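You operate a simulated robot arm through the tools that you are given. There is no shell and no other tool. Be economical: measure what you need, move in short steps, check, and stop when the job is done.

The job below is to be done with a simulated two-armed robot. You get a single attempt, and the scene is never put back.

JOB
Open the left shutter rail, fetch the small box labelled "nuts" from the right half of the back bench and set it in the shelf behind the left black shutter and shut the rail again. Then take the blue solenoid and leave it on the grate under the drum spout. Then press the white test button two times. Then take the tall box on the top of the vice bench and put it away on the upper shelf of the jobs rack. Then open the side shutter rail, take the silver labelled injector from the top of the vice bench and put it in the shelf behind the side black shutter, then shut the rail. Then pull the green drawer open. The order counts. Set down upright: blue solenoid, tall box, silver labelled injector.

Only the result counts: the job must be done as asked and must still hold three seconds after the hand-in. Knocking over, shifting, dropping, spilling or breaking anything else fails it.

ROBOT AND FRAMES
Two 7-joint arms with two-finger parallel grippers on one trunk, on a base that drives. Base frame: it is fixed to the floor where the robot stands at the start and does not move with it; the origin is under the middle of the robot, x ahead of it, y to its left, z up. Lengths are in m, angles in rad, forces in N, time in s.
The left shoulder is at the start at [0.035, 0.101, 1.192], the right one opposite. With the tool pointing down near the work surface each hand reaches from about 0.22 to 0.52 m from the robot's upright axis, wherever it stands, measured 20 degrees to its own side. Places, roughly: blue solenoid [-2, -0.75, 1]; grate under the drum spout (15x15 cm) [-3.26, 2.08, 0.62]; green drawer [-5.7, 1.8, 0.7]; left shutter rail [0.5, 0, 0.4]; shelf behind the left black shutter [0.8, 0, 0.3]; shelf behind the side black shutter [-1.7, -0.9, 0.3]; side shutter rail [-1.7, -0.6, 0.4]; silver labelled injector [-1.5, 2, 1]; small box [0.75, -0.5, 1]; tall box [-2.5, 2, 1]; upper shelf of the jobs rack [-9.1, 2.2, 1.2]; white test button [-2.6, -0.2, 1]. Payload 2.4 kg a hand.
The TCP of each hand is the grasp point between the finger pads, 0.024 m short of the fingertips. In the tool frame z runs along the fingers and y along their closing line. The gripper opens to 0.068 m. The fingers are 0.017 m wide and 0.01 m thick; the gripper's body (0.04 by 0.07 m) begins 0.041 m behind the TCP.
Orientation is that of the tool frame in the base frame, as a unit quaternion [x, y, z, w]. With the fingers straight down and closing along the base's y, the tool's x points along the base's -x, its y along +y and its z along -z.

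CONTROLS
- The arms move only by the tool drive_tool. It takes "left_increments", "right_increments" or both (then of equal length, played together; a hand with none holds still); each is a list of rows, each a list of 7 numbers: the shift along the tool's x, y, z in m, then the turn, a rotation vector about the tool's x, y, z in rad, then the closure in counts, from 0 (fully open) to 255 (shut). In form: [[tx, ty, tz, ax, ay, az, claw], ...]. A call has 1 to 8 rows; each row shifts and turns the commanded pose from where the row before left it, along the tool's axes as they then stand. Each row takes 0.2 s and may step no farther than 0.05 m and 0.15 rad from the row before; otherwise, or with a gripper value out of range, the whole call is refused. A pose out of reach is approached as far as the arm can. The call stops where the force on the tool passes 40 N (or 10 N more than at its start, if that is more) or the arm is blocked; 0.2 s more then pass. Each finger travels about 0.072 m/s and halts on what it meets, pressing with about 22 N; the grip force reading is that of the motor and also rises with nothing between the fingers. The clock runs only during rows and for 0.2 s after the last one: add rows that do not move to give the fingers time. The reply holds the time, the measured pose of the TCP, the force on the tool along the base axes, the opening and the grip force, in the units named above and with some noise, with the torque about the TCP (base axes, N m) and any sound that the robot's microphone picked up.
- Cameras (640 x 400 px; columns grow to the right, rows downward): "scene" is now at [0.1147, -0.0209, 1.3489]; the picture's right is [-0.23, -0.97, 0.00], its down [-0.58, 0.14, -0.80] and it looks along [0.78, -0.19, -0.60] (base axes); focal length 262 px, centre (320, 200). "left" rides on the left gripper at [0.084, -0.011, -0.075] in its tool frame; the picture's right is [0.13, 0.99, 0.00], its down [-0.60, 0.08, -0.79] and it looks along [-0.79, 0.10, 0.61] (tool axes); focal length 251 px, centre (320, 200). "right" rides on the right gripper at [0.084, 0.011, -0.075] in its tool frame; the picture's right is [-0.13, 0.99, 0.00], its down [-0.60, -0.08, -0.79] and it looks along [-0.79, -0.10, 0.61] (tool axes); focal length 251 px, centre (320, 200). There is no depth. A picture from a camera that has moved, and an enlarged one, comes with that camera's place and axes in the base frame and with its lens.
- snapshot(camera): a new picture of that camera. No time passes.
- move_column(by): slides the trunk up (or, below 0, down) by that many m; the arms and the scene camera ride with it, the base frame stays. It gives what a move gives, with no picture.
- drive_base(legs): drives the robot by 1 to 6 legs, each [ahead, left, turn to the left] in m, m and rad, along the robot's own axes; the way and the turn of a leg run together, so that a leg with both is an arc; at most 1.5 m and 3.142 rad a leg. The arms and the cameras ride along, it lands a little off, and it stops where it bumps. It gives what a move gives.
- aim_head(pan, tilt): turns the head with the scene camera to pan (to the left, within 1.501 rad either way) and tilt (down, from -0.506 to 1.204), counted from straight ahead of the robot. It gives what a move gives.
- enlarge(camera, box): a new picture of the part [left, top, right, bottom] of that camera's present view, enlarged. No time passes.
- finish_job(): hands the job in; it is judged then, once.

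Work in short steps. Places have to be worked out from the pictures, the camera data and where the tool is seen: move nearer, look again, correct. Check each grasp and each placing, and mend what went wrong. You have 207 turns and 194 pictures in all, those below and enlarged ones among them. Open the grippers and draw the arms clear of the work before you hand the job in, unless the task says otherwise; then end with one line.

The tools are called after "Request:" as a command line: name --argument value ..., lists and objects as JSON in quotes. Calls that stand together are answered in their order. drive_tool: Moves the arms, as the interface text tells. Its arguments: {"type":"object","properties":{"left_increments":{"type":"array"},"right_increments":{"type":"array"}},"required":[]} The other tools are called the same way: move_column (by) slides the trunk up or down; drive_base (legs) drives the base; aim_head (pan, tilt) turns the head that bears the scene camera; snapshot (camera) takes a picture; enlarge (camera, box) takes an enlarged picture of a part of a camera's view; finish_job () hands the job in.

At the start:

```text
time_s: 0.0
left_tool_pos: [0.4331, 0.0064, 1.2055]
left_orientation: [0.0, 1.0, 0.0, 0.0]
left_wrist_force: [-0.2, -0.7, -0.5]
left_ft_torque: [-0.04, -0.01, -0.02]
left_gripper_width: 0.0679
left_gripper_force: 0.0
right_tool_pos: [0.2514, -0.209, 1.1382]
right_orientation: [0.0, 1.0, 0.0, 0.0]
right_wrist_force: [0.7, 0.3, 0.2]
right_ft_torque: [-0.01, 0.01, 0.02]
right_gripper_width: 0.068
right_gripper_force: 0.0
trunk travel left (down, up): [-0.406, 0.443]
robot x, y, heading: [0.0001, -0.002, 0.002]
head pan, tilt: [-0.237, 0.641]
```

scene: 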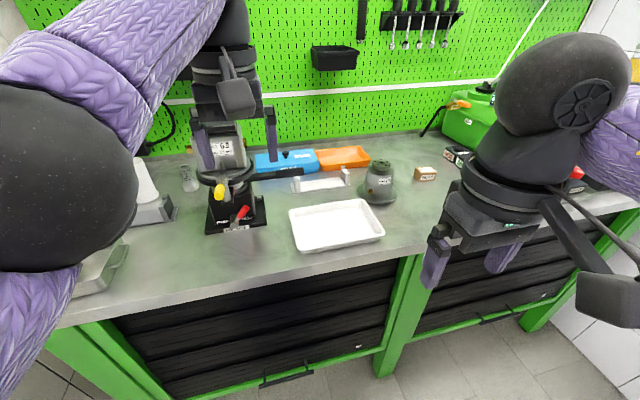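
right: 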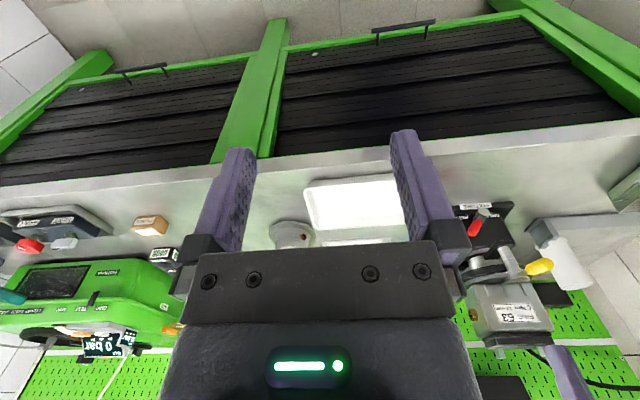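
left: 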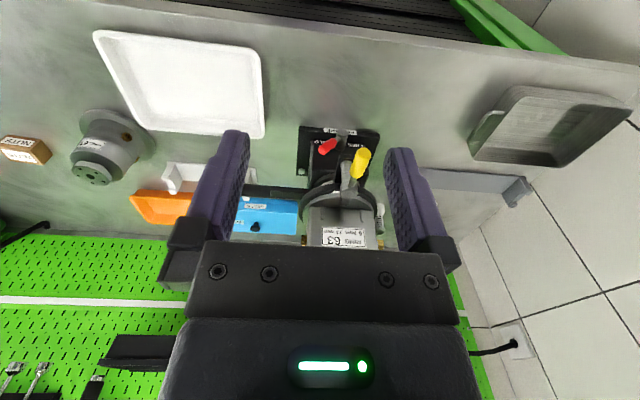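

I look first at the small box and the left shutter rail with enlargements.

Request:
enlarge --camera "scene" --box '[340, 120, 500, 220]'

Request:
aim_head --pan 0.1 --tilt 1.0

Request:
snapshot --camera "scene"

```text
4.00 times, centred on (420, 170) of scene
camera zoom: at [0.1147, -0.0209, 1.3489], right [-0.23, -0.97, 0.0], down [-0.58, 0.14, -0.8], along [0.78, -0.19, -0.6], focal length 1047 px, centre (-80, 320)
```

zoom: 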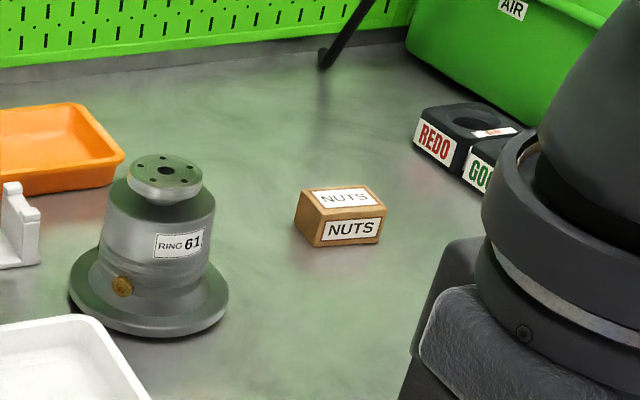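

```text
time_s: 0.8
left_tool_pos: [0.4319, 0.0062, 1.2056]
left_orientation: [-0.001, 1.0, 0.001, 0.0]
left_wrist_force: [0.6, -0.6, 1.3]
left_ft_torque: [-0.02, 0.01, -0.01]
left_gripper_width: 0.0679
left_gripper_force: 0.0
right_tool_pos: [0.2519, -0.2083, 1.1396]
right_orientation: [0.0, 1.0, 0.0, 0.0]
right_wrist_force: [0.0, 0.9, -0.1]
right_ft_torque: [-0.02, 0.0, -0.01]
right_gripper_width: 0.0679
right_gripper_force: 0.0
trunk travel left (down, up): [-0.406, 0.443]
robot x, y, heading: [0.0011, 0.0028, -0.005]
head pan, tilt: [0.099, 1.0]
```

```text
189 pictures are left
camera scene: at [0.0993, 0.0064, 1.3204], right [0.1, -1.0, 0.0], down [-0.84, -0.08, -0.54], along [0.54, 0.05, -0.84], focal length 262 px, centre (320, 200)
```

scene: 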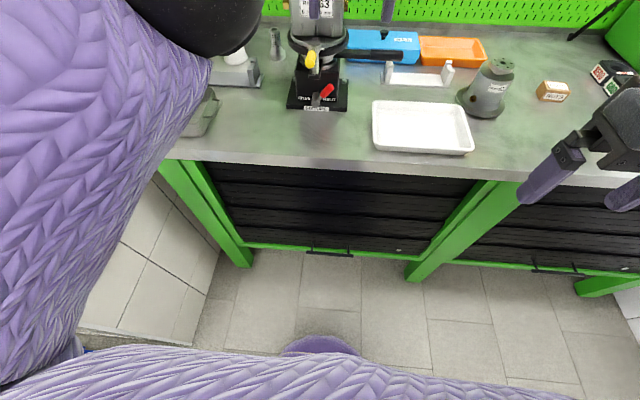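

The box "NUTS" is at about [0.75, -0.52, 0.92]. I back off to see the shutter handle properly.

Request:
drive_base --legs '[[-0.5, 0, 0]]'

Request:
aim_head --pan 0.0 --tilt 0.8

Request:
snapshot --camera "scene"

```text
time_s: 3.8
left_tool_pos: [-0.0686, 0.0062, 1.2053]
left_orientation: [0.001, 1.0, 0.001, -0.001]
left_wrist_force: [0.2, 0.3, -0.8]
left_ft_torque: [0.01, -0.03, 0.01]
left_gripper_width: 0.0681
left_gripper_force: 0.0
right_tool_pos: [-0.2509, -0.2073, 1.1389]
right_orientation: [0.001, 1.0, 0.001, -0.001]
right_wrist_force: [0.0, 0.2, -0.2]
right_ft_torque: [0.03, -0.02, 0.0]
right_gripper_width: 0.0679
right_gripper_force: 0.1
trunk travel left (down, up): [-0.406, 0.443]
robot x, y, heading: [-0.5029, 0.005, -0.001]
head pan, tilt: [0.099, 1.0]
```

```text
time_s: 4.5
left_tool_pos: [-0.0696, 0.0059, 1.2055]
left_orientation: [0.0, 1.0, 0.0, 0.0]
left_wrist_force: [0.7, -0.3, 0.1]
left_ft_torque: [-0.01, -0.04, 0.02]
left_gripper_width: 0.0682
left_gripper_force: 0.1
right_tool_pos: [-0.2493, -0.2071, 1.1393]
right_orientation: [0.001, 1.0, 0.0, 0.0]
right_wrist_force: [0.4, 0.4, 0.5]
right_ft_torque: [-0.01, -0.01, 0.03]
right_gripper_width: 0.068
right_gripper_force: 0.0
trunk travel left (down, up): [-0.406, 0.443]
robot x, y, heading: [-0.4999, 0.0004, -0.006]
head pan, tilt: [0.0, 0.799]
```

```text
188 pictures are left
camera scene: at [-0.3904, -0.0002, 1.3355], right [0.0, -1.0, 0.0], down [-0.72, 0.0, -0.7], along [0.7, 0.0, -0.72], focal length 262 px, centre (320, 200)
```

scene: 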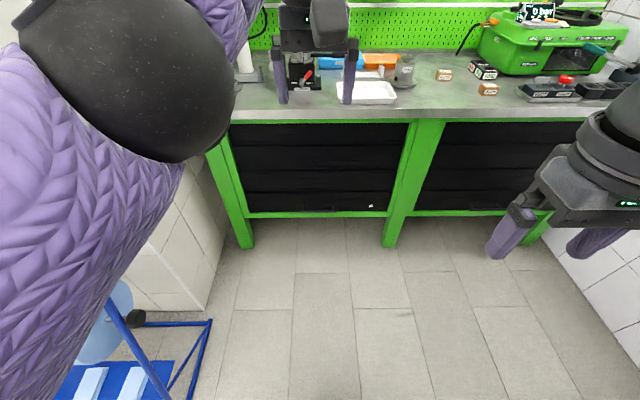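

There's a second small box; I check labels and the shutter in enlargements.

Request:
enlarge --camera "scene" --box '[220, 160, 400, 260]'

Request:
enlarge --camera "scene" --box '[340, 40, 520, 120]'

```text
3.56 times, centred on (310, 210) of scene
camera zoom: at [-0.3904, -0.0002, 1.3355], right [0.0, -1.0, 0.0], down [-0.72, 0.0, -0.7], along [0.7, 0.0, -0.72], focal length 931 px, centre (356, 164)
```

zoom: 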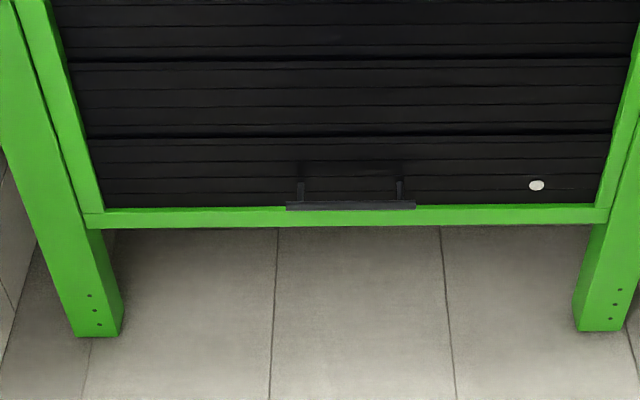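

```text
3.56 times, centred on (430, 80) of scene
camera zoom: at [-0.3904, -0.0002, 1.3355], right [0.0, -1.0, 0.0], down [-0.72, 0.0, -0.7], along [0.7, 0.0, -0.72], focal length 931 px, centre (-71, 627)
```

zoom: 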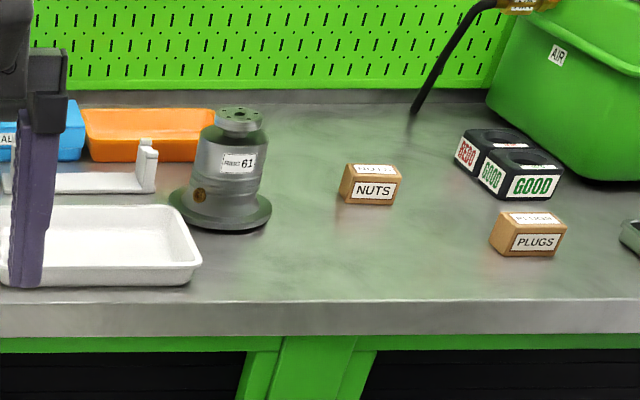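

NUTS is the rear box. The handle bar sits near [0.48, 0.007, 0.356] (two-view triangulation). I lower the trunk and turn the left tool so it points forward, with roll first.

Request:
move_column --by -0.4

Request:
drive_tool --left_increments '[[0, 0, 0, 0, -0.15, 0, 0], [0, 0, 0, 0, -0.15, 0, 0], [0, 0, 0, 0, -0.15, 0, 0], [0, 0, 0, 0, -0.15, 0, 0], [0, 0, 0, 0, -0.15, 0, 0], [0, 0, 0, 0, -0.15, 0, 0], [0, 0, 0, 0, -0.15, 0, 0], [0, 0, 0, 0, -0.15, 0, 0]]'

```text
time_s: 7.4
left_tool_pos: [-0.066, 0.0046, 0.8679]
left_orientation: [0.001, 1.0, 0.001, -0.004]
left_wrist_force: [-0.3, -0.7, 0.5]
left_ft_torque: [-0.04, -0.04, -0.03]
left_gripper_width: 0.0683
left_gripper_force: 0.0
right_tool_pos: [-0.2473, -0.2067, 0.8035]
right_orientation: [0.004, 1.0, 0.002, -0.003]
right_wrist_force: [4.8, 3.0, 7.7]
right_ft_torque: [-0.18, 1.36, -0.37]
right_gripper_width: 0.068
right_gripper_force: 0.0
trunk travel left (down, up): [-0.073, 0.777]
robot x, y, heading: [-0.502, 0.0007, -0.001]
head pan, tilt: [0.0, 0.799]
stopped: the force on the tool passed its limit at 68 N (the readings are from after the stop); the commanded pose is now the measured one
```

```text
time_s: 9.2
left_tool_pos: [-0.0667, 0.0055, 0.8676]
left_orientation: [0.001, 0.828, -0.001, 0.561]
left_wrist_force: [0.5, 0.0, 0.8]
left_ft_torque: [-0.02, 0.01, -0.02]
left_gripper_width: 0.0681
left_gripper_force: 0.1
right_tool_pos: [-0.246, -0.2083, 0.8045]
right_orientation: [0.004, 1.0, 0.002, -0.003]
right_wrist_force: [13.7, 3.7, 12.6]
right_ft_torque: [-0.26, 2.58, -0.51]
right_gripper_width: 0.0679
right_gripper_force: 0.0
trunk travel left (down, up): [-0.073, 0.777]
robot x, y, heading: [-0.4995, -0.0006, -0.005]
head pan, tilt: [0.0, 0.799]
```

The right arm touched something, probably the robot's own base. I look there.

Request:
snapshot --camera "right"

Request:
aim_head --pan -0.6 --tilt 1.2

Request:
snapshot --camera "scene"

```text
185 pictures are left
camera right: at [-0.3292, -0.197, 0.8796], right [0.14, 0.99, 0.0], down [0.61, -0.09, 0.79], along [0.78, -0.11, -0.62], focal length 251 px, centre (320, 200)
```

right: 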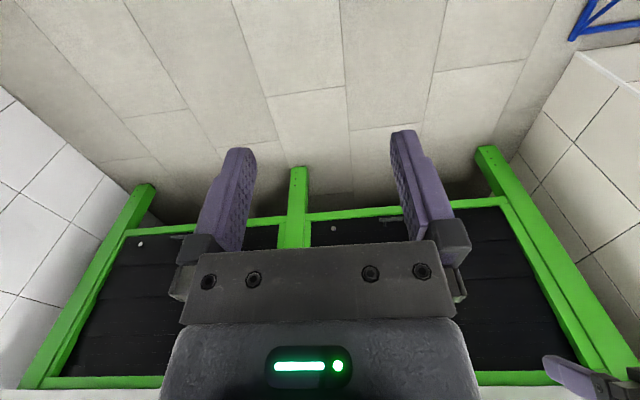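

```text
time_s: 10.2
left_tool_pos: [-0.0662, 0.0049, 0.868]
left_orientation: [0.002, 0.828, -0.001, 0.561]
left_wrist_force: [0.9, 0.3, -0.5]
left_ft_torque: [-0.03, 0.0, -0.04]
left_gripper_width: 0.0678
left_gripper_force: 0.1
right_tool_pos: [-0.2463, -0.2073, 0.8041]
right_orientation: [0.005, 1.0, 0.002, -0.003]
right_wrist_force: [14.6, 4.3, 13.8]
right_ft_torque: [-0.19, 2.74, -0.42]
right_gripper_width: 0.0681
right_gripper_force: 0.1
trunk travel left (down, up): [-0.073, 0.777]
robot x, y, heading: [-0.4984, 0.0009, -0.007]
head pan, tilt: [-0.6, 1.201]
```

```text
184 pictures are left
camera scene: at [-0.3436, -0.0319, 0.9676], right [-0.57, -0.82, 0.0], down [-0.77, 0.53, -0.36], along [0.3, -0.21, -0.93], focal length 262 px, centre (320, 200)
```

scene: 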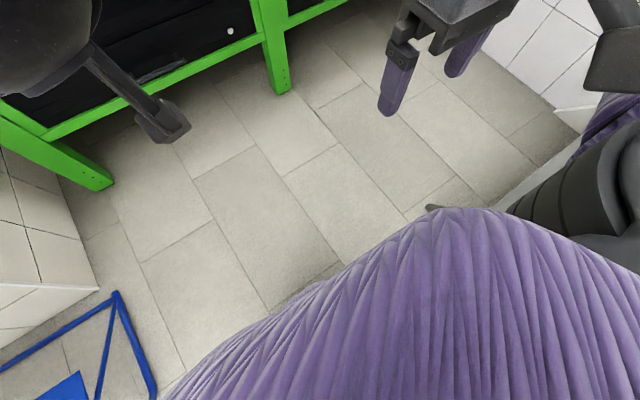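

The right elbow/wrist rests on the robot's own base, so I move the right hand up and forward, and continue to level the left tool.

Request:
drive_tool --right_increments '[[0, 0, -0.03, 0, 0, 0, 0], [-0.04, 0, -0.03, 0, 0, 0, 0], [-0.04, 0, 0, 0, 0, 0, 0], [-0.04, 0, 0, 0, 0, 0, 0]]' --left_increments '[[0, 0, 0, 0, -0.15, 0, 0], [0, 0, 0, 0, -0.1, 0, 0], [0, 0, 0, 0, 0, 0.15, 0], [0, 0, 0, 0, 0, 0.15, 0]]'

Request:
drive_tool --left_increments '[[0, 0, 0, 0, 0, 0.15, 0], [0, 0, 0, 0, 0, 0.15, 0], [0, 0, 0, 0, 0, 0.15, 0], [0, 0, 0, 0, 0, 0.15, 0], [0, 0, 0, 0, 0, 0.15, 0], [0, 0, 0, 0, 0, 0.15, 0], [0, 0, 0, 0, 0, 0.15, 0], [0, 0, 0, 0, 0, 0.07, 0]]'

```text
time_s: 11.2
left_tool_pos: [-0.067, 0.0055, 0.8697]
left_orientation: [0.114, 0.742, 0.099, 0.653]
left_wrist_force: [-0.2, -0.3, 0.6]
left_ft_torque: [-0.02, -0.02, 0.0]
left_gripper_width: 0.0676
left_gripper_force: 0.0
right_tool_pos: [-0.126, -0.2069, 0.864]
right_orientation: [0.004, 1.0, 0.002, -0.004]
right_wrist_force: [0.5, 0.7, -0.7]
right_ft_torque: [-0.01, 0.02, 0.0]
right_gripper_width: 0.0682
right_gripper_force: 0.1
trunk travel left (down, up): [-0.073, 0.777]
robot x, y, heading: [-0.5005, 0.0033, -0.003]
head pan, tilt: [-0.6, 1.201]
```

```text
time_s: 13.0
left_tool_pos: [-0.0665, 0.006, 0.8709]
left_orientation: [0.491, 0.569, 0.431, 0.5]
left_wrist_force: [0.7, -0.2, 0.3]
left_ft_torque: [-0.03, -0.02, 0.01]
left_gripper_width: 0.068
left_gripper_force: 0.0
right_tool_pos: [-0.126, -0.2052, 0.8655]
right_orientation: [0.003, 1.0, 0.002, -0.003]
right_wrist_force: [0.9, 0.3, 0.6]
right_ft_torque: [0.03, 0.02, 0.03]
right_gripper_width: 0.0682
right_gripper_force: 0.1
trunk travel left (down, up): [-0.073, 0.777]
robot x, y, heading: [-0.5012, 0.0001, -0.001]
head pan, tilt: [-0.6, 1.201]
```

The roll goes well. I finish the roll, lower the trunk fully and bring the left hand down toward the rail height.

Request:
move_column --by -0.06

Request:
drive_tool --left_increments '[[0, -0.03, 0, 0, 0, 0.1, 0], [0, -0.05, 0, 0, 0, 0.05, 0], [0, -0.05, 0, 0, 0, 0, 0], [0, -0.05, 0, 0, 0, 0, 0], [0, -0.05, 0, 0, 0, 0, 0], [0, -0.05, 0, 0, 0, 0, 0], [0, -0.05, 0, 0, 0, 0, 0], [0, -0.05, 0, 0, 0, 0, 0]]'

```text
time_s: 14.0
left_tool_pos: [-0.0661, 0.0055, 0.8077]
left_orientation: [0.49, 0.569, 0.43, 0.501]
left_wrist_force: [-0.1, -0.2, -0.3]
left_ft_torque: [-0.02, 0.0, -0.01]
left_gripper_width: 0.0683
left_gripper_force: 0.0
right_tool_pos: [-0.1261, -0.2082, 0.8031]
right_orientation: [0.005, 1.0, 0.002, -0.003]
right_wrist_force: [-0.4, 0.0, 0.1]
right_ft_torque: [-0.02, 0.01, -0.01]
right_gripper_width: 0.0676
right_gripper_force: 0.0
trunk travel left (down, up): [-0.013, 0.837]
robot x, y, heading: [-0.4995, 0.0009, -0.007]
head pan, tilt: [-0.6, 1.201]
```

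```text
time_s: 15.8
left_tool_pos: [-0.1085, 0.0062, 0.435]
left_orientation: [0.529, 0.529, 0.471, 0.468]
left_wrist_force: [0.6, -0.5, -0.1]
left_ft_torque: [0.01, 0.02, 0.02]
left_gripper_width: 0.0682
left_gripper_force: 0.1
right_tool_pos: [-0.1222, -0.2046, 0.8057]
right_orientation: [0.004, 1.0, -0.001, -0.005]
right_wrist_force: [-0.5, 0.2, -0.6]
right_ft_torque: [-0.01, -0.04, 0.01]
right_gripper_width: 0.0682
right_gripper_force: 0.2
trunk travel left (down, up): [-0.013, 0.837]
robot x, y, heading: [-0.5036, 0.0006, -0.001]
head pan, tilt: [-0.6, 1.201]
```

Reach works. Lower to about 0.36 and look with the scene and left cameras.

Request:
drive_tool --left_increments '[[0, -0.04, 0, 0, 0, 0, 0], [0, -0.035, 0, 0, 0, 0, 0], [0, 0, 0, 0, 0, 0, 0]]'

Request:
aim_head --pan 0.0 --tilt 0.7

Request:
snapshot --camera "scene"

Request:
snapshot --camera "left"

```text
time_s: 16.8
left_tool_pos: [-0.1161, 0.0303, 0.349]
left_orientation: [0.54, 0.517, 0.486, 0.453]
left_wrist_force: [0.4, -0.7, -0.2]
left_ft_torque: [-0.01, 0.02, 0.01]
left_gripper_width: 0.0681
left_gripper_force: 0.0
right_tool_pos: [-0.1253, -0.2045, 0.8017]
right_orientation: [0.003, 1.0, -0.001, -0.006]
right_wrist_force: [0.1, 0.3, -0.4]
right_ft_torque: [-0.01, 0.02, -0.02]
right_gripper_width: 0.068
right_gripper_force: 0.1
trunk travel left (down, up): [-0.013, 0.837]
robot x, y, heading: [-0.4993, 0.0015, 0.001]
head pan, tilt: [-0.6, 1.201]
stopped in row 3 (left hand): the arm was blocked; the commanded pose is now the measured one
```

```text
time_s: 17.8
left_tool_pos: [-0.1157, 0.0306, 0.3488]
left_orientation: [0.541, 0.517, 0.485, 0.453]
left_wrist_force: [1.0, -0.3, 0.6]
left_ft_torque: [0.01, -0.03, 0.01]
left_gripper_width: 0.068
left_gripper_force: 0.1
right_tool_pos: [-0.1239, -0.2044, 0.8031]
right_orientation: [0.004, 1.0, -0.001, -0.004]
right_wrist_force: [-0.4, 0.1, 0.4]
right_ft_torque: [0.02, 0.03, -0.03]
right_gripper_width: 0.0681
right_gripper_force: 0.2
trunk travel left (down, up): [-0.013, 0.837]
robot x, y, heading: [-0.5012, -0.0036, -0.0]
head pan, tilt: [0.0, 0.7]
```

```text
183 pictures are left
camera scene: at [-0.2796, 0.0046, 0.9396], right [0.0, -1.0, 0.01], down [-0.65, 0.0, -0.76], along [0.76, -0.01, -0.65], focal length 262 px, centre (320, 200)
```

scene: 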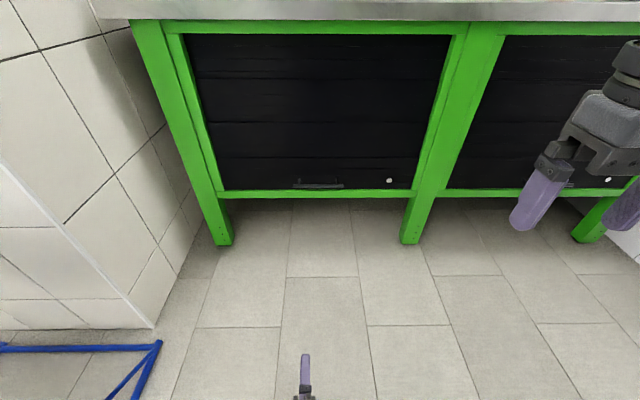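

```text
182 pictures are left
camera left: at [-0.1927, 0.1137, 0.3537], right [0.12, 0.07, 0.99], down [-0.77, -0.62, 0.14], along [0.62, -0.78, -0.02], focal length 251 px, centre (320, 200)
```

left: 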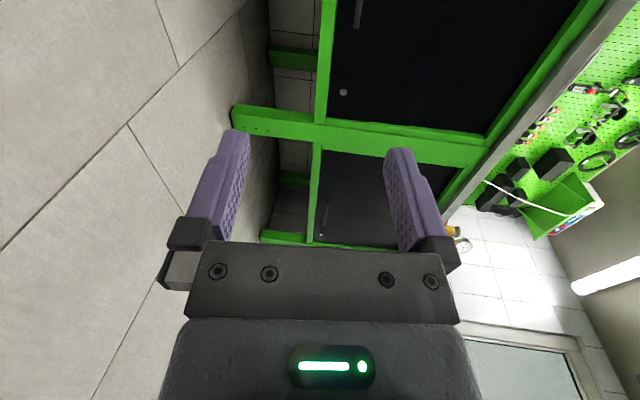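

Left hand is at its low limit; handle seen at about [0.48, 0.0, 0.365]. I raise the left hand slightly, pull the right hand back/up so it stays clear of the bench, then drive forward partway.

Request:
drive_tool --left_increments '[[0, 0.005, 0, 0, 0, 0, 0], [0, 0.005, 0, 0, 0, 0, 0], [0, 0.003, 0, 0, 0, 0, 0], [0, 0, 0, 0, 0, 0, 0]]' --right_increments '[[0, 0, -0.04, 0, 0, 0, 0], [0, 0, -0.04, 0, 0, 0, 0], [0.04, 0, -0.04, 0, 0, 0, 0], [0.04, 0, 0, 0, 0, 0, 0]]'

Request:
drive_base --legs '[[0.42, 0, 0]]'

Request:
snapshot --camera "scene"

Request:
snapshot --camera "left"

```text
refused: row 3 steps farther than a row can; nothing moved
```

```text
time_s: 20.3
left_tool_pos: [0.3002, 0.0236, 0.3505]
left_orientation: [0.542, 0.514, 0.484, 0.456]
left_wrist_force: [0.7, -0.2, 0.8]
left_ft_torque: [-0.01, -0.01, -0.04]
left_gripper_width: 0.0678
left_gripper_force: 0.1
right_tool_pos: [0.2891, -0.2112, 0.8034]
right_orientation: [0.008, 1.0, -0.002, -0.005]
right_wrist_force: [0.4, -1.1, -0.4]
right_ft_torque: [-0.02, -0.01, 0.02]
right_gripper_width: 0.0678
right_gripper_force: 0.0
trunk travel left (down, up): [-0.013, 0.837]
robot x, y, heading: [-0.0862, -0.0018, -0.007]
head pan, tilt: [0.0, 0.7]
```

```text
181 pictures are left
camera scene: at [0.1351, -0.0005, 0.9404], right [-0.01, -1.0, 0.0], down [-0.65, 0.0, -0.76], along [0.76, -0.01, -0.65], focal length 262 px, centre (320, 200)
```

scene: 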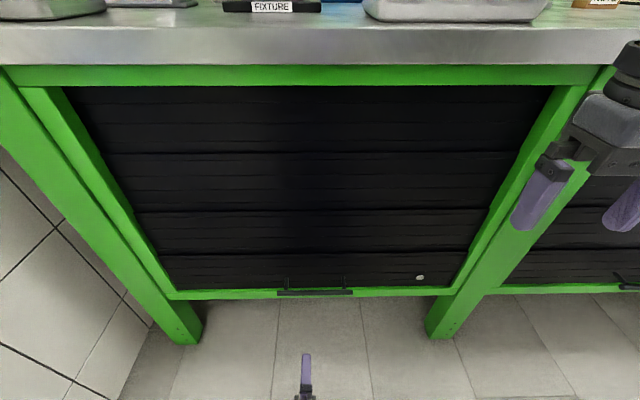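

```text
180 pictures are left
camera left: at [0.2239, 0.1073, 0.3551], right [0.12, 0.07, 0.99], down [-0.78, -0.61, 0.14], along [0.62, -0.79, -0.01], focal length 251 px, centre (320, 200)
```

left: 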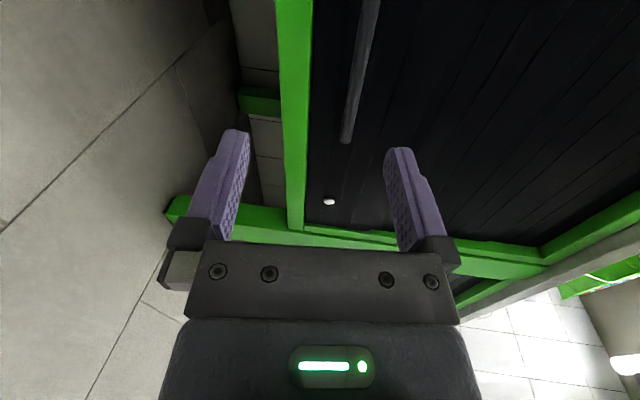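

Left camera puts the bar at z≈0.372, x≈0.46–0.48. I raise the left hand 2 cm and retract the right hand.

Request:
drive_tool --left_increments '[[0, 0.008, 0, 0, 0, 0, 0], [0, 0.008, 0, 0, 0, 0, 0], [0, 0.006, 0, 0, 0, 0, 0], [0, 0, 0, 0, 0, 0, 0]]' --right_increments '[[0, 0, -0.04, 0, 0, 0, 0], [0, 0, -0.04, 0, 0, 0, 0], [0.03, 0, -0.03, 0, 0, 0, 0], [0.04, 0, 0, 0, 0, 0, 0]]'

Request:
drive_base --legs '[[0.1, 0, 0]]'

Request:
snapshot --camera "left"

Request:
snapshot --camera "scene"

```text
time_s: 21.3
left_tool_pos: [0.3024, 0.0215, 0.3742]
left_orientation: [0.543, 0.513, 0.485, 0.456]
left_wrist_force: [-0.2, -0.4, 0.8]
left_ft_torque: [0.02, 0.0, 0.02]
left_gripper_width: 0.0683
left_gripper_force: 0.1
right_tool_pos: [0.2346, -0.1903, 0.8735]
right_orientation: [0.007, 1.0, 0.001, -0.004]
right_wrist_force: [-0.2, -0.1, 0.3]
right_ft_torque: [-0.02, -0.01, 0.01]
right_gripper_width: 0.0681
right_gripper_force: 0.1
right hand out of reach, approached as far as the arm can: row 3, 4
trunk travel left (down, up): [-0.013, 0.837]
robot x, y, heading: [-0.083, -0.0019, -0.007]
head pan, tilt: [0.0, 0.7]
```

```text
time_s: 22.5
left_tool_pos: [0.4026, 0.0195, 0.3744]
left_orientation: [0.542, 0.513, 0.486, 0.455]
left_wrist_force: [0.2, 0.0, -0.6]
left_ft_torque: [-0.01, -0.01, -0.02]
left_gripper_width: 0.0679
left_gripper_force: 0.1
right_tool_pos: [0.3354, -0.1918, 0.874]
right_orientation: [0.008, 1.0, 0.002, -0.004]
right_wrist_force: [0.1, -0.2, -0.1]
right_ft_torque: [-0.02, -0.01, 0.02]
right_gripper_width: 0.0682
right_gripper_force: 0.1
trunk travel left (down, up): [-0.013, 0.837]
robot x, y, heading: [0.0124, -0.0017, -0.01]
head pan, tilt: [0.0, 0.7]
```

```text
179 pictures are left
camera left: at [0.3268, 0.1037, 0.3783], right [0.11, 0.07, 0.99], down [-0.78, -0.61, 0.13], along [0.62, -0.79, -0.01], focal length 251 px, centre (320, 200)
```

left: 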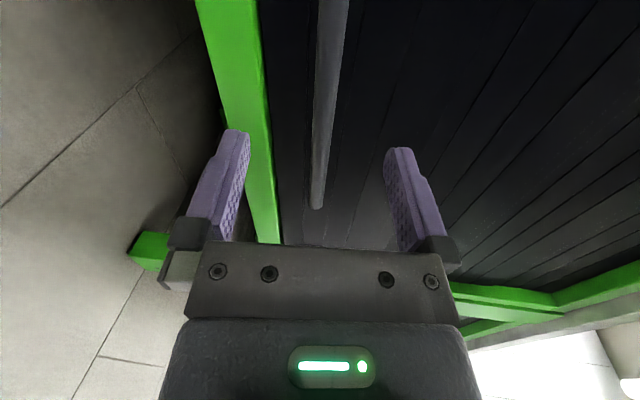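

```text
178 pictures are left
camera scene: at [0.2326, -0.0051, 0.9407], right [-0.01, -1.0, 0.0], down [-0.64, 0.01, -0.76], along [0.76, -0.01, -0.64], focal length 262 px, centre (320, 200)
```

scene: 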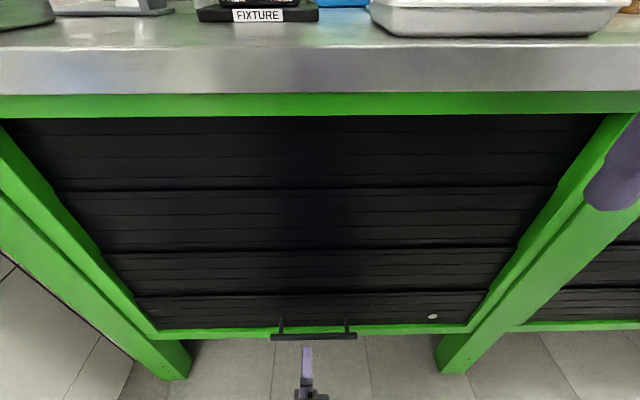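

Bar is at about x=0.469, z=0.373, centred between the fingers. I advance with the arm.

Request:
drive_tool --left_increments '[[0, 0, 0.03, 0, 0, 0, 0], [0, 0, 0.03, 0, 0, 0, 0], [0, 0, 0, 0, 0, 0, 0]]'

Request:
snapshot --camera "left"

```text
time_s: 23.3
left_tool_pos: [0.4619, 0.02, 0.3689]
left_orientation: [0.541, 0.514, 0.486, 0.456]
left_wrist_force: [-0.4, 0.1, 0.3]
left_ft_torque: [0.01, 0.0, 0.01]
left_gripper_width: 0.068
left_gripper_force: 0.0
right_tool_pos: [0.3351, -0.192, 0.8746]
right_orientation: [0.009, 1.0, 0.002, -0.004]
right_wrist_force: [-1.0, 0.4, -0.4]
right_ft_torque: [0.0, 0.0, 0.02]
right_gripper_width: 0.068
right_gripper_force: 0.0
trunk travel left (down, up): [-0.013, 0.837]
robot x, y, heading: [0.0148, -0.0037, -0.01]
head pan, tilt: [0.0, 0.7]
```

```text
177 pictures are left
camera left: at [0.387, 0.1037, 0.3719], right [0.11, 0.07, 0.99], down [-0.78, -0.61, 0.13], along [0.62, -0.79, -0.01], focal length 251 px, centre (320, 200)
```

left: 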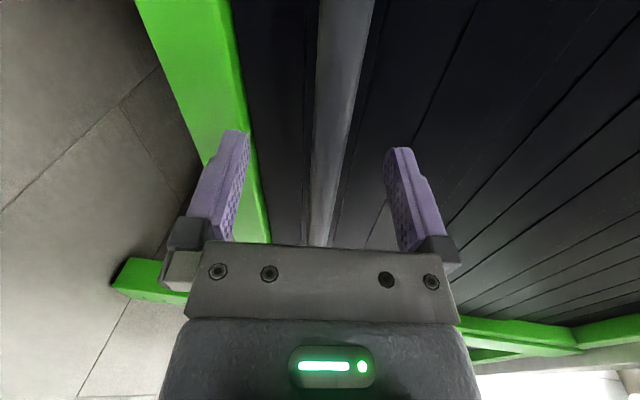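

Bar lies between the fingers. I close on it.

Request:
drive_tool --left_increments '[[0, 0, 0.006, 0, 0, 0, 0], [0, 0, 0, 0, 0, 0, 255], [0, 0, 0, 0, 0, 0, 255], [0, 0, 0, 0, 0, 0, 255], [0, 0, 0, 0, 0, 0, 255]]'

Request:
snapshot --camera "left"

```text
time_s: 24.5
left_tool_pos: [0.4695, 0.0222, 0.3703]
left_orientation: [0.542, 0.513, 0.486, 0.455]
left_wrist_force: [-1.0, 0.4, -2.9]
left_ft_torque: [-0.67, 0.05, -0.11]
left_gripper_width: 0.0144
left_gripper_force: 34.3
left hand out of reach, approached as far as the arm can: row 1
right_tool_pos: [0.3356, -0.1921, 0.874]
right_orientation: [0.008, 1.0, 0.002, -0.004]
right_wrist_force: [-0.4, 0.3, -0.5]
right_ft_torque: [-0.01, 0.0, 0.01]
right_gripper_width: 0.068
right_gripper_force: 0.2
trunk travel left (down, up): [-0.013, 0.837]
robot x, y, heading: [0.0159, -0.0034, -0.01]
head pan, tilt: [0.0, 0.7]
```

```text
176 pictures are left
camera left: at [0.3917, 0.1055, 0.3745], right [0.11, 0.07, 0.99], down [-0.78, -0.61, 0.13], along [0.62, -0.79, -0.01], focal length 251 px, centre (320, 200)
```

left: 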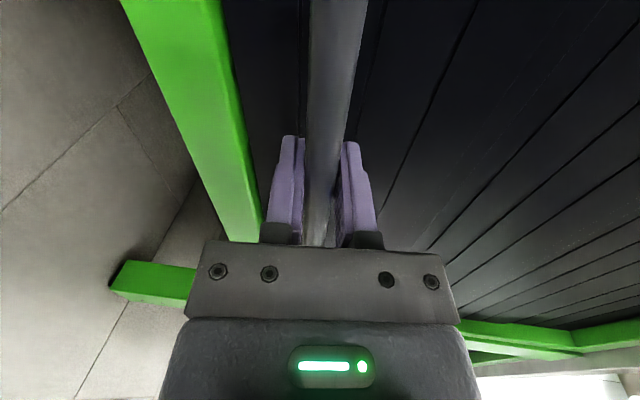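

Bar held. I raise the trunk a bit to test that the shutter comes up.

Request:
move_column --by 0.08

Request:
snapshot --camera "scene"

```text
time_s: 25.6
left_tool_pos: [0.4785, 0.0227, 0.4757]
left_orientation: [0.526, 0.498, 0.503, 0.471]
left_wrist_force: [-25.1, 0.2, 2.8]
left_ft_torque: [-0.55, 0.04, 0.15]
left_gripper_width: 0.0146
left_gripper_force: 33.6
right_tool_pos: [0.3337, -0.1913, 0.954]
right_orientation: [0.008, 1.0, 0.002, -0.003]
right_wrist_force: [0.8, 0.0, 0.1]
right_ft_torque: [-0.03, 0.01, 0.03]
right_gripper_width: 0.0679
right_gripper_force: 0.0
trunk travel left (down, up): [-0.093, 0.757]
robot x, y, heading: [0.0136, -0.0013, -0.005]
head pan, tilt: [0.0, 0.7]
```

```text
175 pictures are left
camera scene: at [0.2021, -0.0047, 1.0248], right [-0.01, -1.0, 0.0], down [-0.64, 0.01, -0.77], along [0.77, -0.01, -0.64], focal length 262 px, centre (320, 200)
```

scene: 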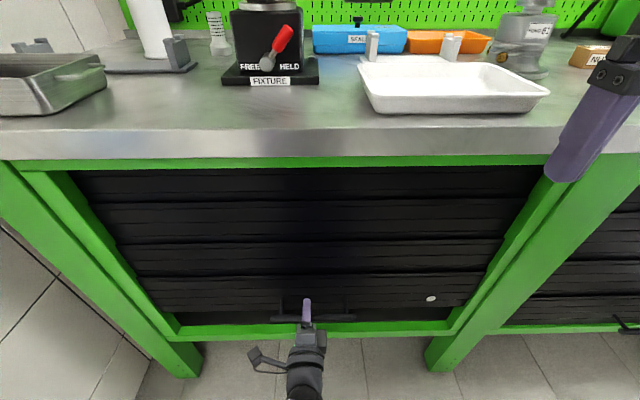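

The bar moved up by 0.1 with the hand; it presses 25 N into the shutter, so I ease back a little, then continue the trunk upward.

Request:
drive_tool --left_increments '[[0, 0, -0.01, 0, 0, 0, 255], [0, 0, 0, 0, 0, 0, 255]]'

Request:
move_column --by 0.1

```text
time_s: 26.2
left_tool_pos: [0.4711, 0.0236, 0.4759]
left_orientation: [0.527, 0.498, 0.503, 0.471]
left_wrist_force: [28.0, -2.3, 3.9]
left_ft_torque: [-0.61, 0.01, 0.0]
left_gripper_width: 0.0146
left_gripper_force: 34.3
right_tool_pos: [0.3352, -0.1919, 0.9533]
right_orientation: [0.008, 1.0, 0.002, -0.004]
right_wrist_force: [0.4, 0.0, -0.2]
right_ft_torque: [0.01, -0.03, -0.02]
right_gripper_width: 0.0681
right_gripper_force: 0.1
trunk travel left (down, up): [-0.093, 0.757]
robot x, y, heading: [0.0135, -0.0042, -0.011]
head pan, tilt: [0.0, 0.7]
```

```text
time_s: 27.6
left_tool_pos: [0.4734, 0.0219, 0.595]
left_orientation: [0.516, 0.487, 0.514, 0.482]
left_wrist_force: [-26.8, 3.8, 3.7]
left_ft_torque: [-0.66, -0.02, 0.03]
left_gripper_width: 0.0149
left_gripper_force: 34.1
right_tool_pos: [0.3319, -0.1912, 1.0531]
right_orientation: [0.008, 1.0, 0.002, -0.002]
right_wrist_force: [0.7, 0.2, 0.7]
right_ft_torque: [0.01, 0.0, 0.0]
right_gripper_width: 0.0679
right_gripper_force: 0.0
trunk travel left (down, up): [-0.193, 0.657]
robot x, y, heading: [0.0169, 0.0004, -0.01]
head pan, tilt: [0.0, 0.7]
```

Continuing the lift in steps, easing the contact.

Request:
drive_tool --left_increments '[[0, 0, -0.006, 0, 0, 0, 255], [0, 0, 0, 0, 0, 0, 255]]'

Request:
move_column --by 0.08

Request:
snapshot --camera "scene"

```text
time_s: 28.2
left_tool_pos: [0.471, 0.022, 0.5966]
left_orientation: [0.516, 0.488, 0.513, 0.482]
left_wrist_force: [27.6, -2.1, 3.9]
left_ft_torque: [-0.63, 0.02, 0.04]
left_gripper_width: 0.0149
left_gripper_force: 34.2
right_tool_pos: [0.3384, -0.1922, 1.0537]
right_orientation: [0.008, 1.0, 0.002, -0.004]
right_wrist_force: [-0.3, 0.0, -0.4]
right_ft_torque: [0.03, 0.01, -0.01]
right_gripper_width: 0.0679
right_gripper_force: 0.0
trunk travel left (down, up): [-0.193, 0.657]
robot x, y, heading: [0.0138, -0.0046, -0.008]
head pan, tilt: [0.0, 0.7]
```

```text
time_s: 29.4
left_tool_pos: [0.471, 0.0228, 0.6886]
left_orientation: [0.509, 0.481, 0.52, 0.489]
left_wrist_force: [-17.4, 0.4, 3.4]
left_ft_torque: [-0.58, -0.05, 0.05]
left_gripper_width: 0.0144
left_gripper_force: 34.0
right_tool_pos: [0.3336, -0.1925, 1.1341]
right_orientation: [0.008, 1.0, 0.001, -0.002]
right_wrist_force: [-0.2, -0.4, 0.3]
right_ft_torque: [0.02, 0.01, 0.0]
right_gripper_width: 0.0679
right_gripper_force: 0.0
trunk travel left (down, up): [-0.273, 0.577]
robot x, y, heading: [0.0133, -0.0059, -0.006]
head pan, tilt: [0.0, 0.7]
```

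```text
174 pictures are left
camera scene: at [0.1506, -0.0044, 1.209], right [-0.01, -1.0, 0.0], down [-0.64, 0.01, -0.77], along [0.77, -0.01, -0.64], focal length 262 px, centre (320, 200)
```

scene: 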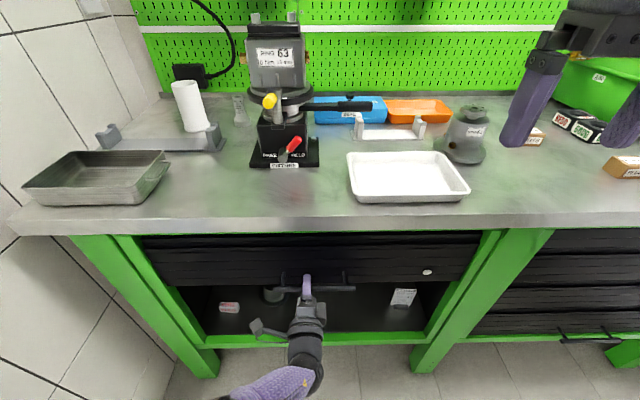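

The shutter is largely open; some items are inside. I raise a bit further until it stops.

Request:
drive_tool --left_increments '[[0, 0, -0.003, 0, 0, 0, 255], [0, 0, 0, 0, 0, 0, 255]]'

Request:
move_column --by 0.05

Request:
snapshot --camera "scene"

```text
time_s: 29.9
left_tool_pos: [0.4705, 0.0232, 0.6898]
left_orientation: [0.509, 0.48, 0.52, 0.49]
left_wrist_force: [8.7, -2.9, 3.3]
left_ft_torque: [-0.62, -0.02, -0.1]
left_gripper_width: 0.0146
left_gripper_force: 34.6
right_tool_pos: [0.3358, -0.1924, 1.1348]
right_orientation: [0.007, 1.0, 0.002, -0.004]
right_wrist_force: [-0.5, -0.3, -1.1]
right_ft_torque: [0.0, -0.03, -0.01]
right_gripper_width: 0.068
right_gripper_force: 0.1
trunk travel left (down, up): [-0.273, 0.577]
robot x, y, heading: [0.0179, -0.003, -0.006]
head pan, tilt: [0.0, 0.7]
```

```text
time_s: 30.9
left_tool_pos: [0.4711, 0.0221, 0.7443]
left_orientation: [0.505, 0.478, 0.524, 0.492]
left_wrist_force: [-2.6, -3.5, 4.7]
left_ft_torque: [-0.64, -0.08, 0.3]
left_gripper_width: 0.0141
left_gripper_force: 34.1
right_tool_pos: [0.3343, -0.1932, 1.1837]
right_orientation: [0.007, 1.0, 0.002, -0.003]
right_wrist_force: [0.3, -0.6, 0.3]
right_ft_torque: [0.0, -0.02, -0.03]
right_gripper_width: 0.0679
right_gripper_force: 0.1
trunk travel left (down, up): [-0.323, 0.527]
robot x, y, heading: [0.0159, -0.0013, -0.011]
head pan, tilt: [0.0, 0.7]
```

```text
173 pictures are left
camera scene: at [0.1421, -0.0048, 1.2595], right [-0.01, -1.0, 0.0], down [-0.64, 0.01, -0.77], along [0.77, -0.01, -0.64], focal length 262 px, centre (320, 200)
```

scene: 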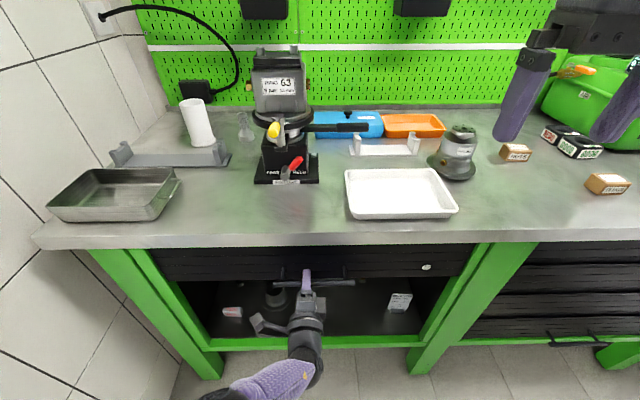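

A bit more lift until it blocks or reaches the beam.

Request:
move_column --by 0.04

Request:
snapshot --camera "left"

```text
time_s: 31.4
left_tool_pos: [0.4699, 0.0228, 0.7612]
left_orientation: [0.51, 0.48, 0.519, 0.49]
left_wrist_force: [4.6, -2.0, -9.5]
left_ft_torque: [-0.65, 0.06, 0.04]
left_gripper_width: 0.0144
left_gripper_force: 34.0
right_tool_pos: [0.3361, -0.1925, 1.2038]
right_orientation: [0.008, 1.0, 0.001, -0.001]
right_wrist_force: [-0.1, 0.4, -0.3]
right_ft_torque: [0.03, -0.01, 0.04]
right_gripper_width: 0.0682
right_gripper_force: 0.0
trunk travel left (down, up): [-0.341, 0.508]
robot x, y, heading: [0.0121, -0.0025, -0.011]
head pan, tilt: [0.0, 0.7]
stopped: the force on the tool passed its limit at 64 N (the readings are from after the stop); the commanded pose is now the measured one
```

```text
172 pictures are left
camera left: at [0.3951, 0.1071, 0.755], right [-0.02, 0.07, 1.0], down [-0.79, -0.61, 0.03], along [0.61, -0.79, 0.07], focal length 251 px, centre (320, 200)
```

left: 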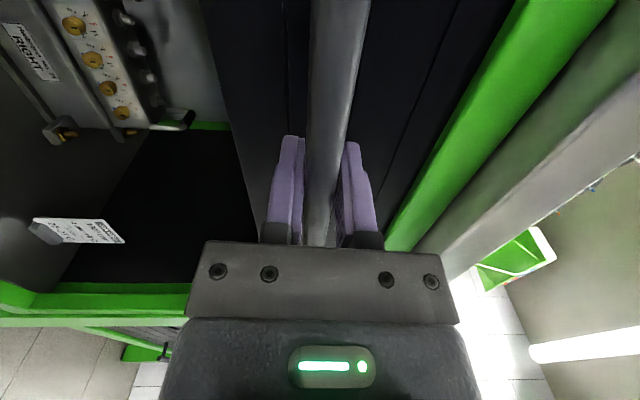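

End stop reached at z≈0.76. I release, drawing back, and check that the shutter stays up.

Request:
drive_tool --left_increments '[[0, 0, 0, 0, 0, 0, 0], [0, 0, 0, 0, 0, 0, 0], [0, 0, 0, 0, 0, 0, 0], [0, 0, -0.04, 0, 0, 0, 0], [0, 0, -0.04, 0, 0, 0, 0], [0, 0, 0, 0, 0, 0, 0]]'

Request:
snapshot --camera "left"

Request:
snapshot --camera "scene"

```text
time_s: 32.8
left_tool_pos: [0.388, 0.0199, 0.7594]
left_orientation: [0.509, 0.48, 0.52, 0.49]
left_wrist_force: [-0.1, 0.0, 0.6]
left_ft_torque: [-0.03, 0.0, 0.03]
left_gripper_width: 0.068
left_gripper_force: 0.1
right_tool_pos: [0.3337, -0.192, 1.2041]
right_orientation: [0.007, 1.0, 0.002, -0.001]
right_wrist_force: [-0.2, -0.6, 0.0]
right_ft_torque: [-0.03, 0.02, 0.03]
right_gripper_width: 0.0679
right_gripper_force: 0.0
trunk travel left (down, up): [-0.341, 0.508]
robot x, y, heading: [0.0148, -0.0009, -0.005]
head pan, tilt: [0.0, 0.7]
```

```text
171 pictures are left
camera left: at [0.3142, 0.1052, 0.7525], right [-0.02, 0.07, 1.0], down [-0.79, -0.61, 0.03], along [0.61, -0.79, 0.07], focal length 251 px, centre (320, 200)
```

left: 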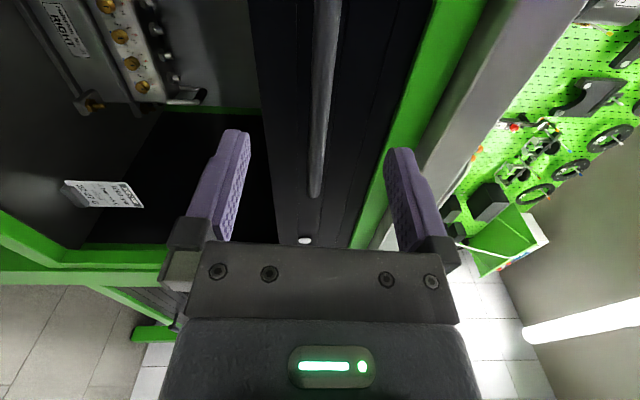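

```text
170 pictures are left
camera scene: at [0.1392, -0.0044, 1.2779], right [-0.01, -1.0, 0.0], down [-0.64, 0.01, -0.76], along [0.76, -0.01, -0.64], focal length 262 px, centre (320, 200)
```

scene: 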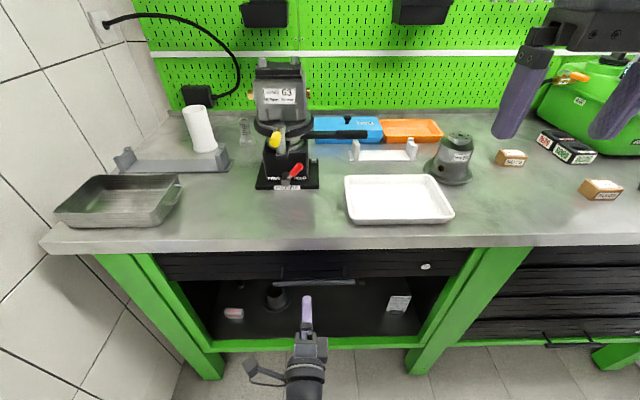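

The shutter holds. Nuts box triangulates to about [0.737, -0.515, 0.917]. I raise the left arm and trunk above the bench clutter, then move right.

Request:
drive_tool --left_increments '[[0, 0, -0.03, 0, 0, 0, 0], [0, 0.05, 0, 0, 0, 0, 0], [0, 0.05, 0, 0, 0, 0, 0], [0, 0.05, 0, 0, 0, 0, 0], [0, 0.05, 0, 0, 0, 0, 0], [0, 0.05, 0, 0, 0, 0, 0], [0, 0.05, 0, 0, 0, 0, 0], [0, 0.05, 0, 0, 0, 0, 0]]'

Request:
move_column --by 0.07

Request:
drive_base --legs '[[0, -0.36, 0]]'

Request:
aim_head --pan -0.1 --tilt 0.75

Request:
snapshot --camera "scene"

Request:
snapshot --camera "right"

```text
time_s: 34.6
left_tool_pos: [0.3449, 0.0141, 1.0375]
left_orientation: [0.589, 0.427, 0.557, 0.401]
left_wrist_force: [-0.4, 1.1, 0.7]
left_ft_torque: [-0.01, 0.0, -0.03]
left_gripper_width: 0.0681
left_gripper_force: 0.2
right_tool_pos: [0.3342, -0.1914, 1.2029]
right_orientation: [0.008, 1.0, 0.003, -0.002]
right_wrist_force: [-0.4, 0.2, 0.0]
right_ft_torque: [-0.02, -0.01, -0.02]
right_gripper_width: 0.068
right_gripper_force: 0.1
trunk travel left (down, up): [-0.341, 0.508]
robot x, y, heading: [0.0162, 0.0018, -0.009]
head pan, tilt: [0.0, 0.7]
stopped in row 8 (left hand): the arm was blocked; the commanded pose is now the measured one
```

```text
time_s: 35.7
left_tool_pos: [0.3494, 0.0227, 1.1118]
left_orientation: [0.586, 0.415, 0.576, 0.391]
left_wrist_force: [-0.1, 0.2, 0.2]
left_ft_torque: [0.01, 0.0, 0.0]
left_gripper_width: 0.0678
left_gripper_force: 0.1
right_tool_pos: [0.335, -0.1912, 1.2726]
right_orientation: [0.008, 1.0, 0.001, -0.002]
right_wrist_force: [0.0, 0.4, 0.2]
right_ft_torque: [0.01, 0.01, 0.03]
right_gripper_width: 0.0681
right_gripper_force: 0.0
trunk travel left (down, up): [-0.411, 0.438]
robot x, y, heading: [0.0124, -0.0016, -0.014]
head pan, tilt: [0.0, 0.7]
```

```text
time_s: 38.0
left_tool_pos: [0.3437, -0.3344, 1.1125]
left_orientation: [0.586, 0.415, 0.574, 0.393]
left_wrist_force: [-0.4, 0.1, 0.5]
left_ft_torque: [0.01, 0.03, 0.03]
left_gripper_width: 0.0681
left_gripper_force: 0.2
right_tool_pos: [0.3296, -0.5507, 1.2723]
right_orientation: [0.01, 1.0, 0.003, -0.002]
right_wrist_force: [0.1, -0.2, 0.2]
right_ft_torque: [0.0, -0.01, 0.01]
right_gripper_width: 0.0679
right_gripper_force: 0.0
trunk travel left (down, up): [-0.411, 0.438]
robot x, y, heading: [0.0101, -0.3575, -0.013]
head pan, tilt: [0.0, 0.7]
```

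```text
time_s: 38.6
left_tool_pos: [0.3443, -0.3337, 1.1152]
left_orientation: [0.586, 0.413, 0.577, 0.393]
left_wrist_force: [-0.8, -0.6, -0.1]
left_ft_torque: [0.03, -0.02, 0.0]
left_gripper_width: 0.0684
left_gripper_force: 0.2
right_tool_pos: [0.3291, -0.5496, 1.2733]
right_orientation: [0.01, 1.0, 0.003, -0.001]
right_wrist_force: [-0.3, -0.7, 0.3]
right_ft_torque: [-0.01, -0.02, 0.02]
right_gripper_width: 0.0682
right_gripper_force: 0.1
trunk travel left (down, up): [-0.411, 0.438]
robot x, y, heading: [0.0102, -0.3583, -0.011]
head pan, tilt: [-0.099, 0.75]
```

```text
169 pictures are left
camera scene: at [0.1218, -0.3702, 1.3442], right [-0.11, -0.99, 0.0], down [-0.68, 0.08, -0.73], along [0.73, -0.08, -0.68], focal length 262 px, centre (320, 200)
```

scene: 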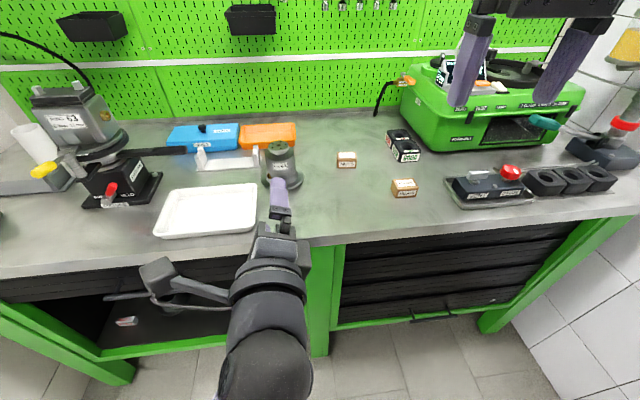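

```text
168 pictures are left
camera right: at [0.2464, -0.5387, 1.3484], right [0.15, 0.99, 0.0], down [0.6, -0.09, 0.79], along [0.78, -0.12, -0.61], focal length 251 px, centre (320, 200)
```

right: 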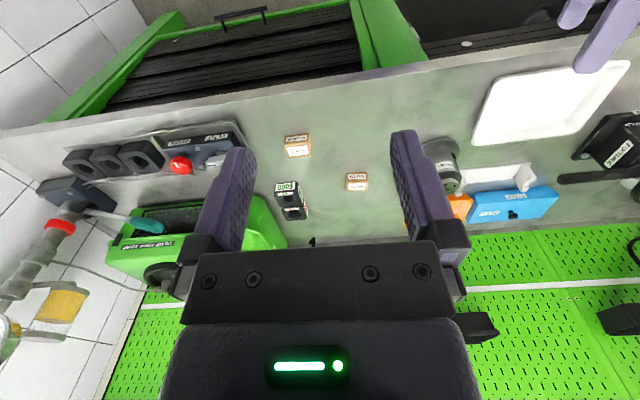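

Box confirmed near [0.73, -0.517]. I drive forward 0.18 m and look closer with the right camera.

Request:
drive_base --legs '[[0.18, 0, 0.012]]'

Request:
drive_tool --right_increments '[[-0.04, 0, 0.02, 0, 0, 0, 0], [-0.04, 0, 0.02, 0, 0, 0, 0], [-0.02, 0.02, 0.04, 0, 0, 0, 0], [0, 0, 0.04, 0, 0, 0, 0], [0, 0, 0.04, 0, 0, 0, 0]]'

Request:
snapshot --camera "right"

```text
time_s: 40.1
left_tool_pos: [0.5249, -0.332, 1.112]
left_orientation: [0.584, 0.417, 0.579, 0.388]
left_wrist_force: [-0.3, -0.7, 0.1]
left_ft_torque: [0.0, -0.01, 0.0]
left_gripper_width: 0.0678
left_gripper_force: 0.0
right_tool_pos: [0.5133, -0.5482, 1.2729]
right_orientation: [0.004, 1.0, 0.001, -0.002]
right_wrist_force: [0.2, 0.2, -1.0]
right_ft_torque: [0.0, 0.01, 0.01]
right_gripper_width: 0.0682
right_gripper_force: 0.0
trunk travel left (down, up): [-0.411, 0.438]
robot x, y, heading: [0.1919, -0.3619, -0.003]
head pan, tilt: [-0.099, 0.75]
```

```text
time_s: 41.3
left_tool_pos: [0.5256, -0.3327, 1.1115]
left_orientation: [0.584, 0.418, 0.578, 0.388]
left_wrist_force: [-0.4, 0.6, 0.1]
left_ft_torque: [0.01, 0.02, 0.0]
left_gripper_width: 0.0682
left_gripper_force: 0.0
right_tool_pos: [0.6153, -0.5251, 1.1149]
right_orientation: [0.005, 1.0, 0.004, -0.001]
right_wrist_force: [0.3, 0.5, 0.0]
right_ft_torque: [0.02, -0.02, 0.03]
right_gripper_width: 0.0682
right_gripper_force: 0.1
trunk travel left (down, up): [-0.411, 0.438]
robot x, y, heading: [0.1939, -0.359, -0.0]
head pan, tilt: [-0.099, 0.75]
```

```text
167 pictures are left
camera right: at [0.5318, -0.5145, 1.1899], right [0.14, 0.99, 0.0], down [0.61, -0.09, 0.79], along [0.78, -0.11, -0.61], focal length 251 px, centre (320, 200)
```

right: 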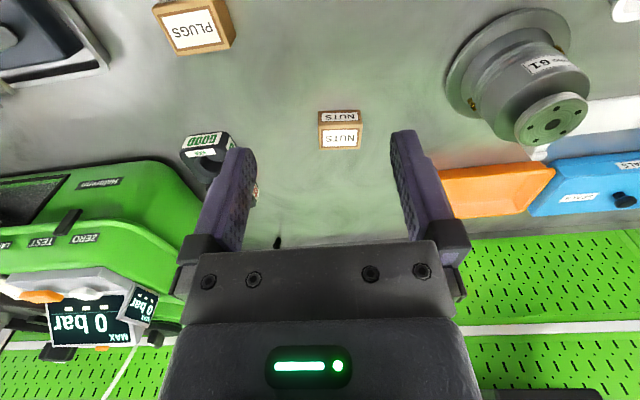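

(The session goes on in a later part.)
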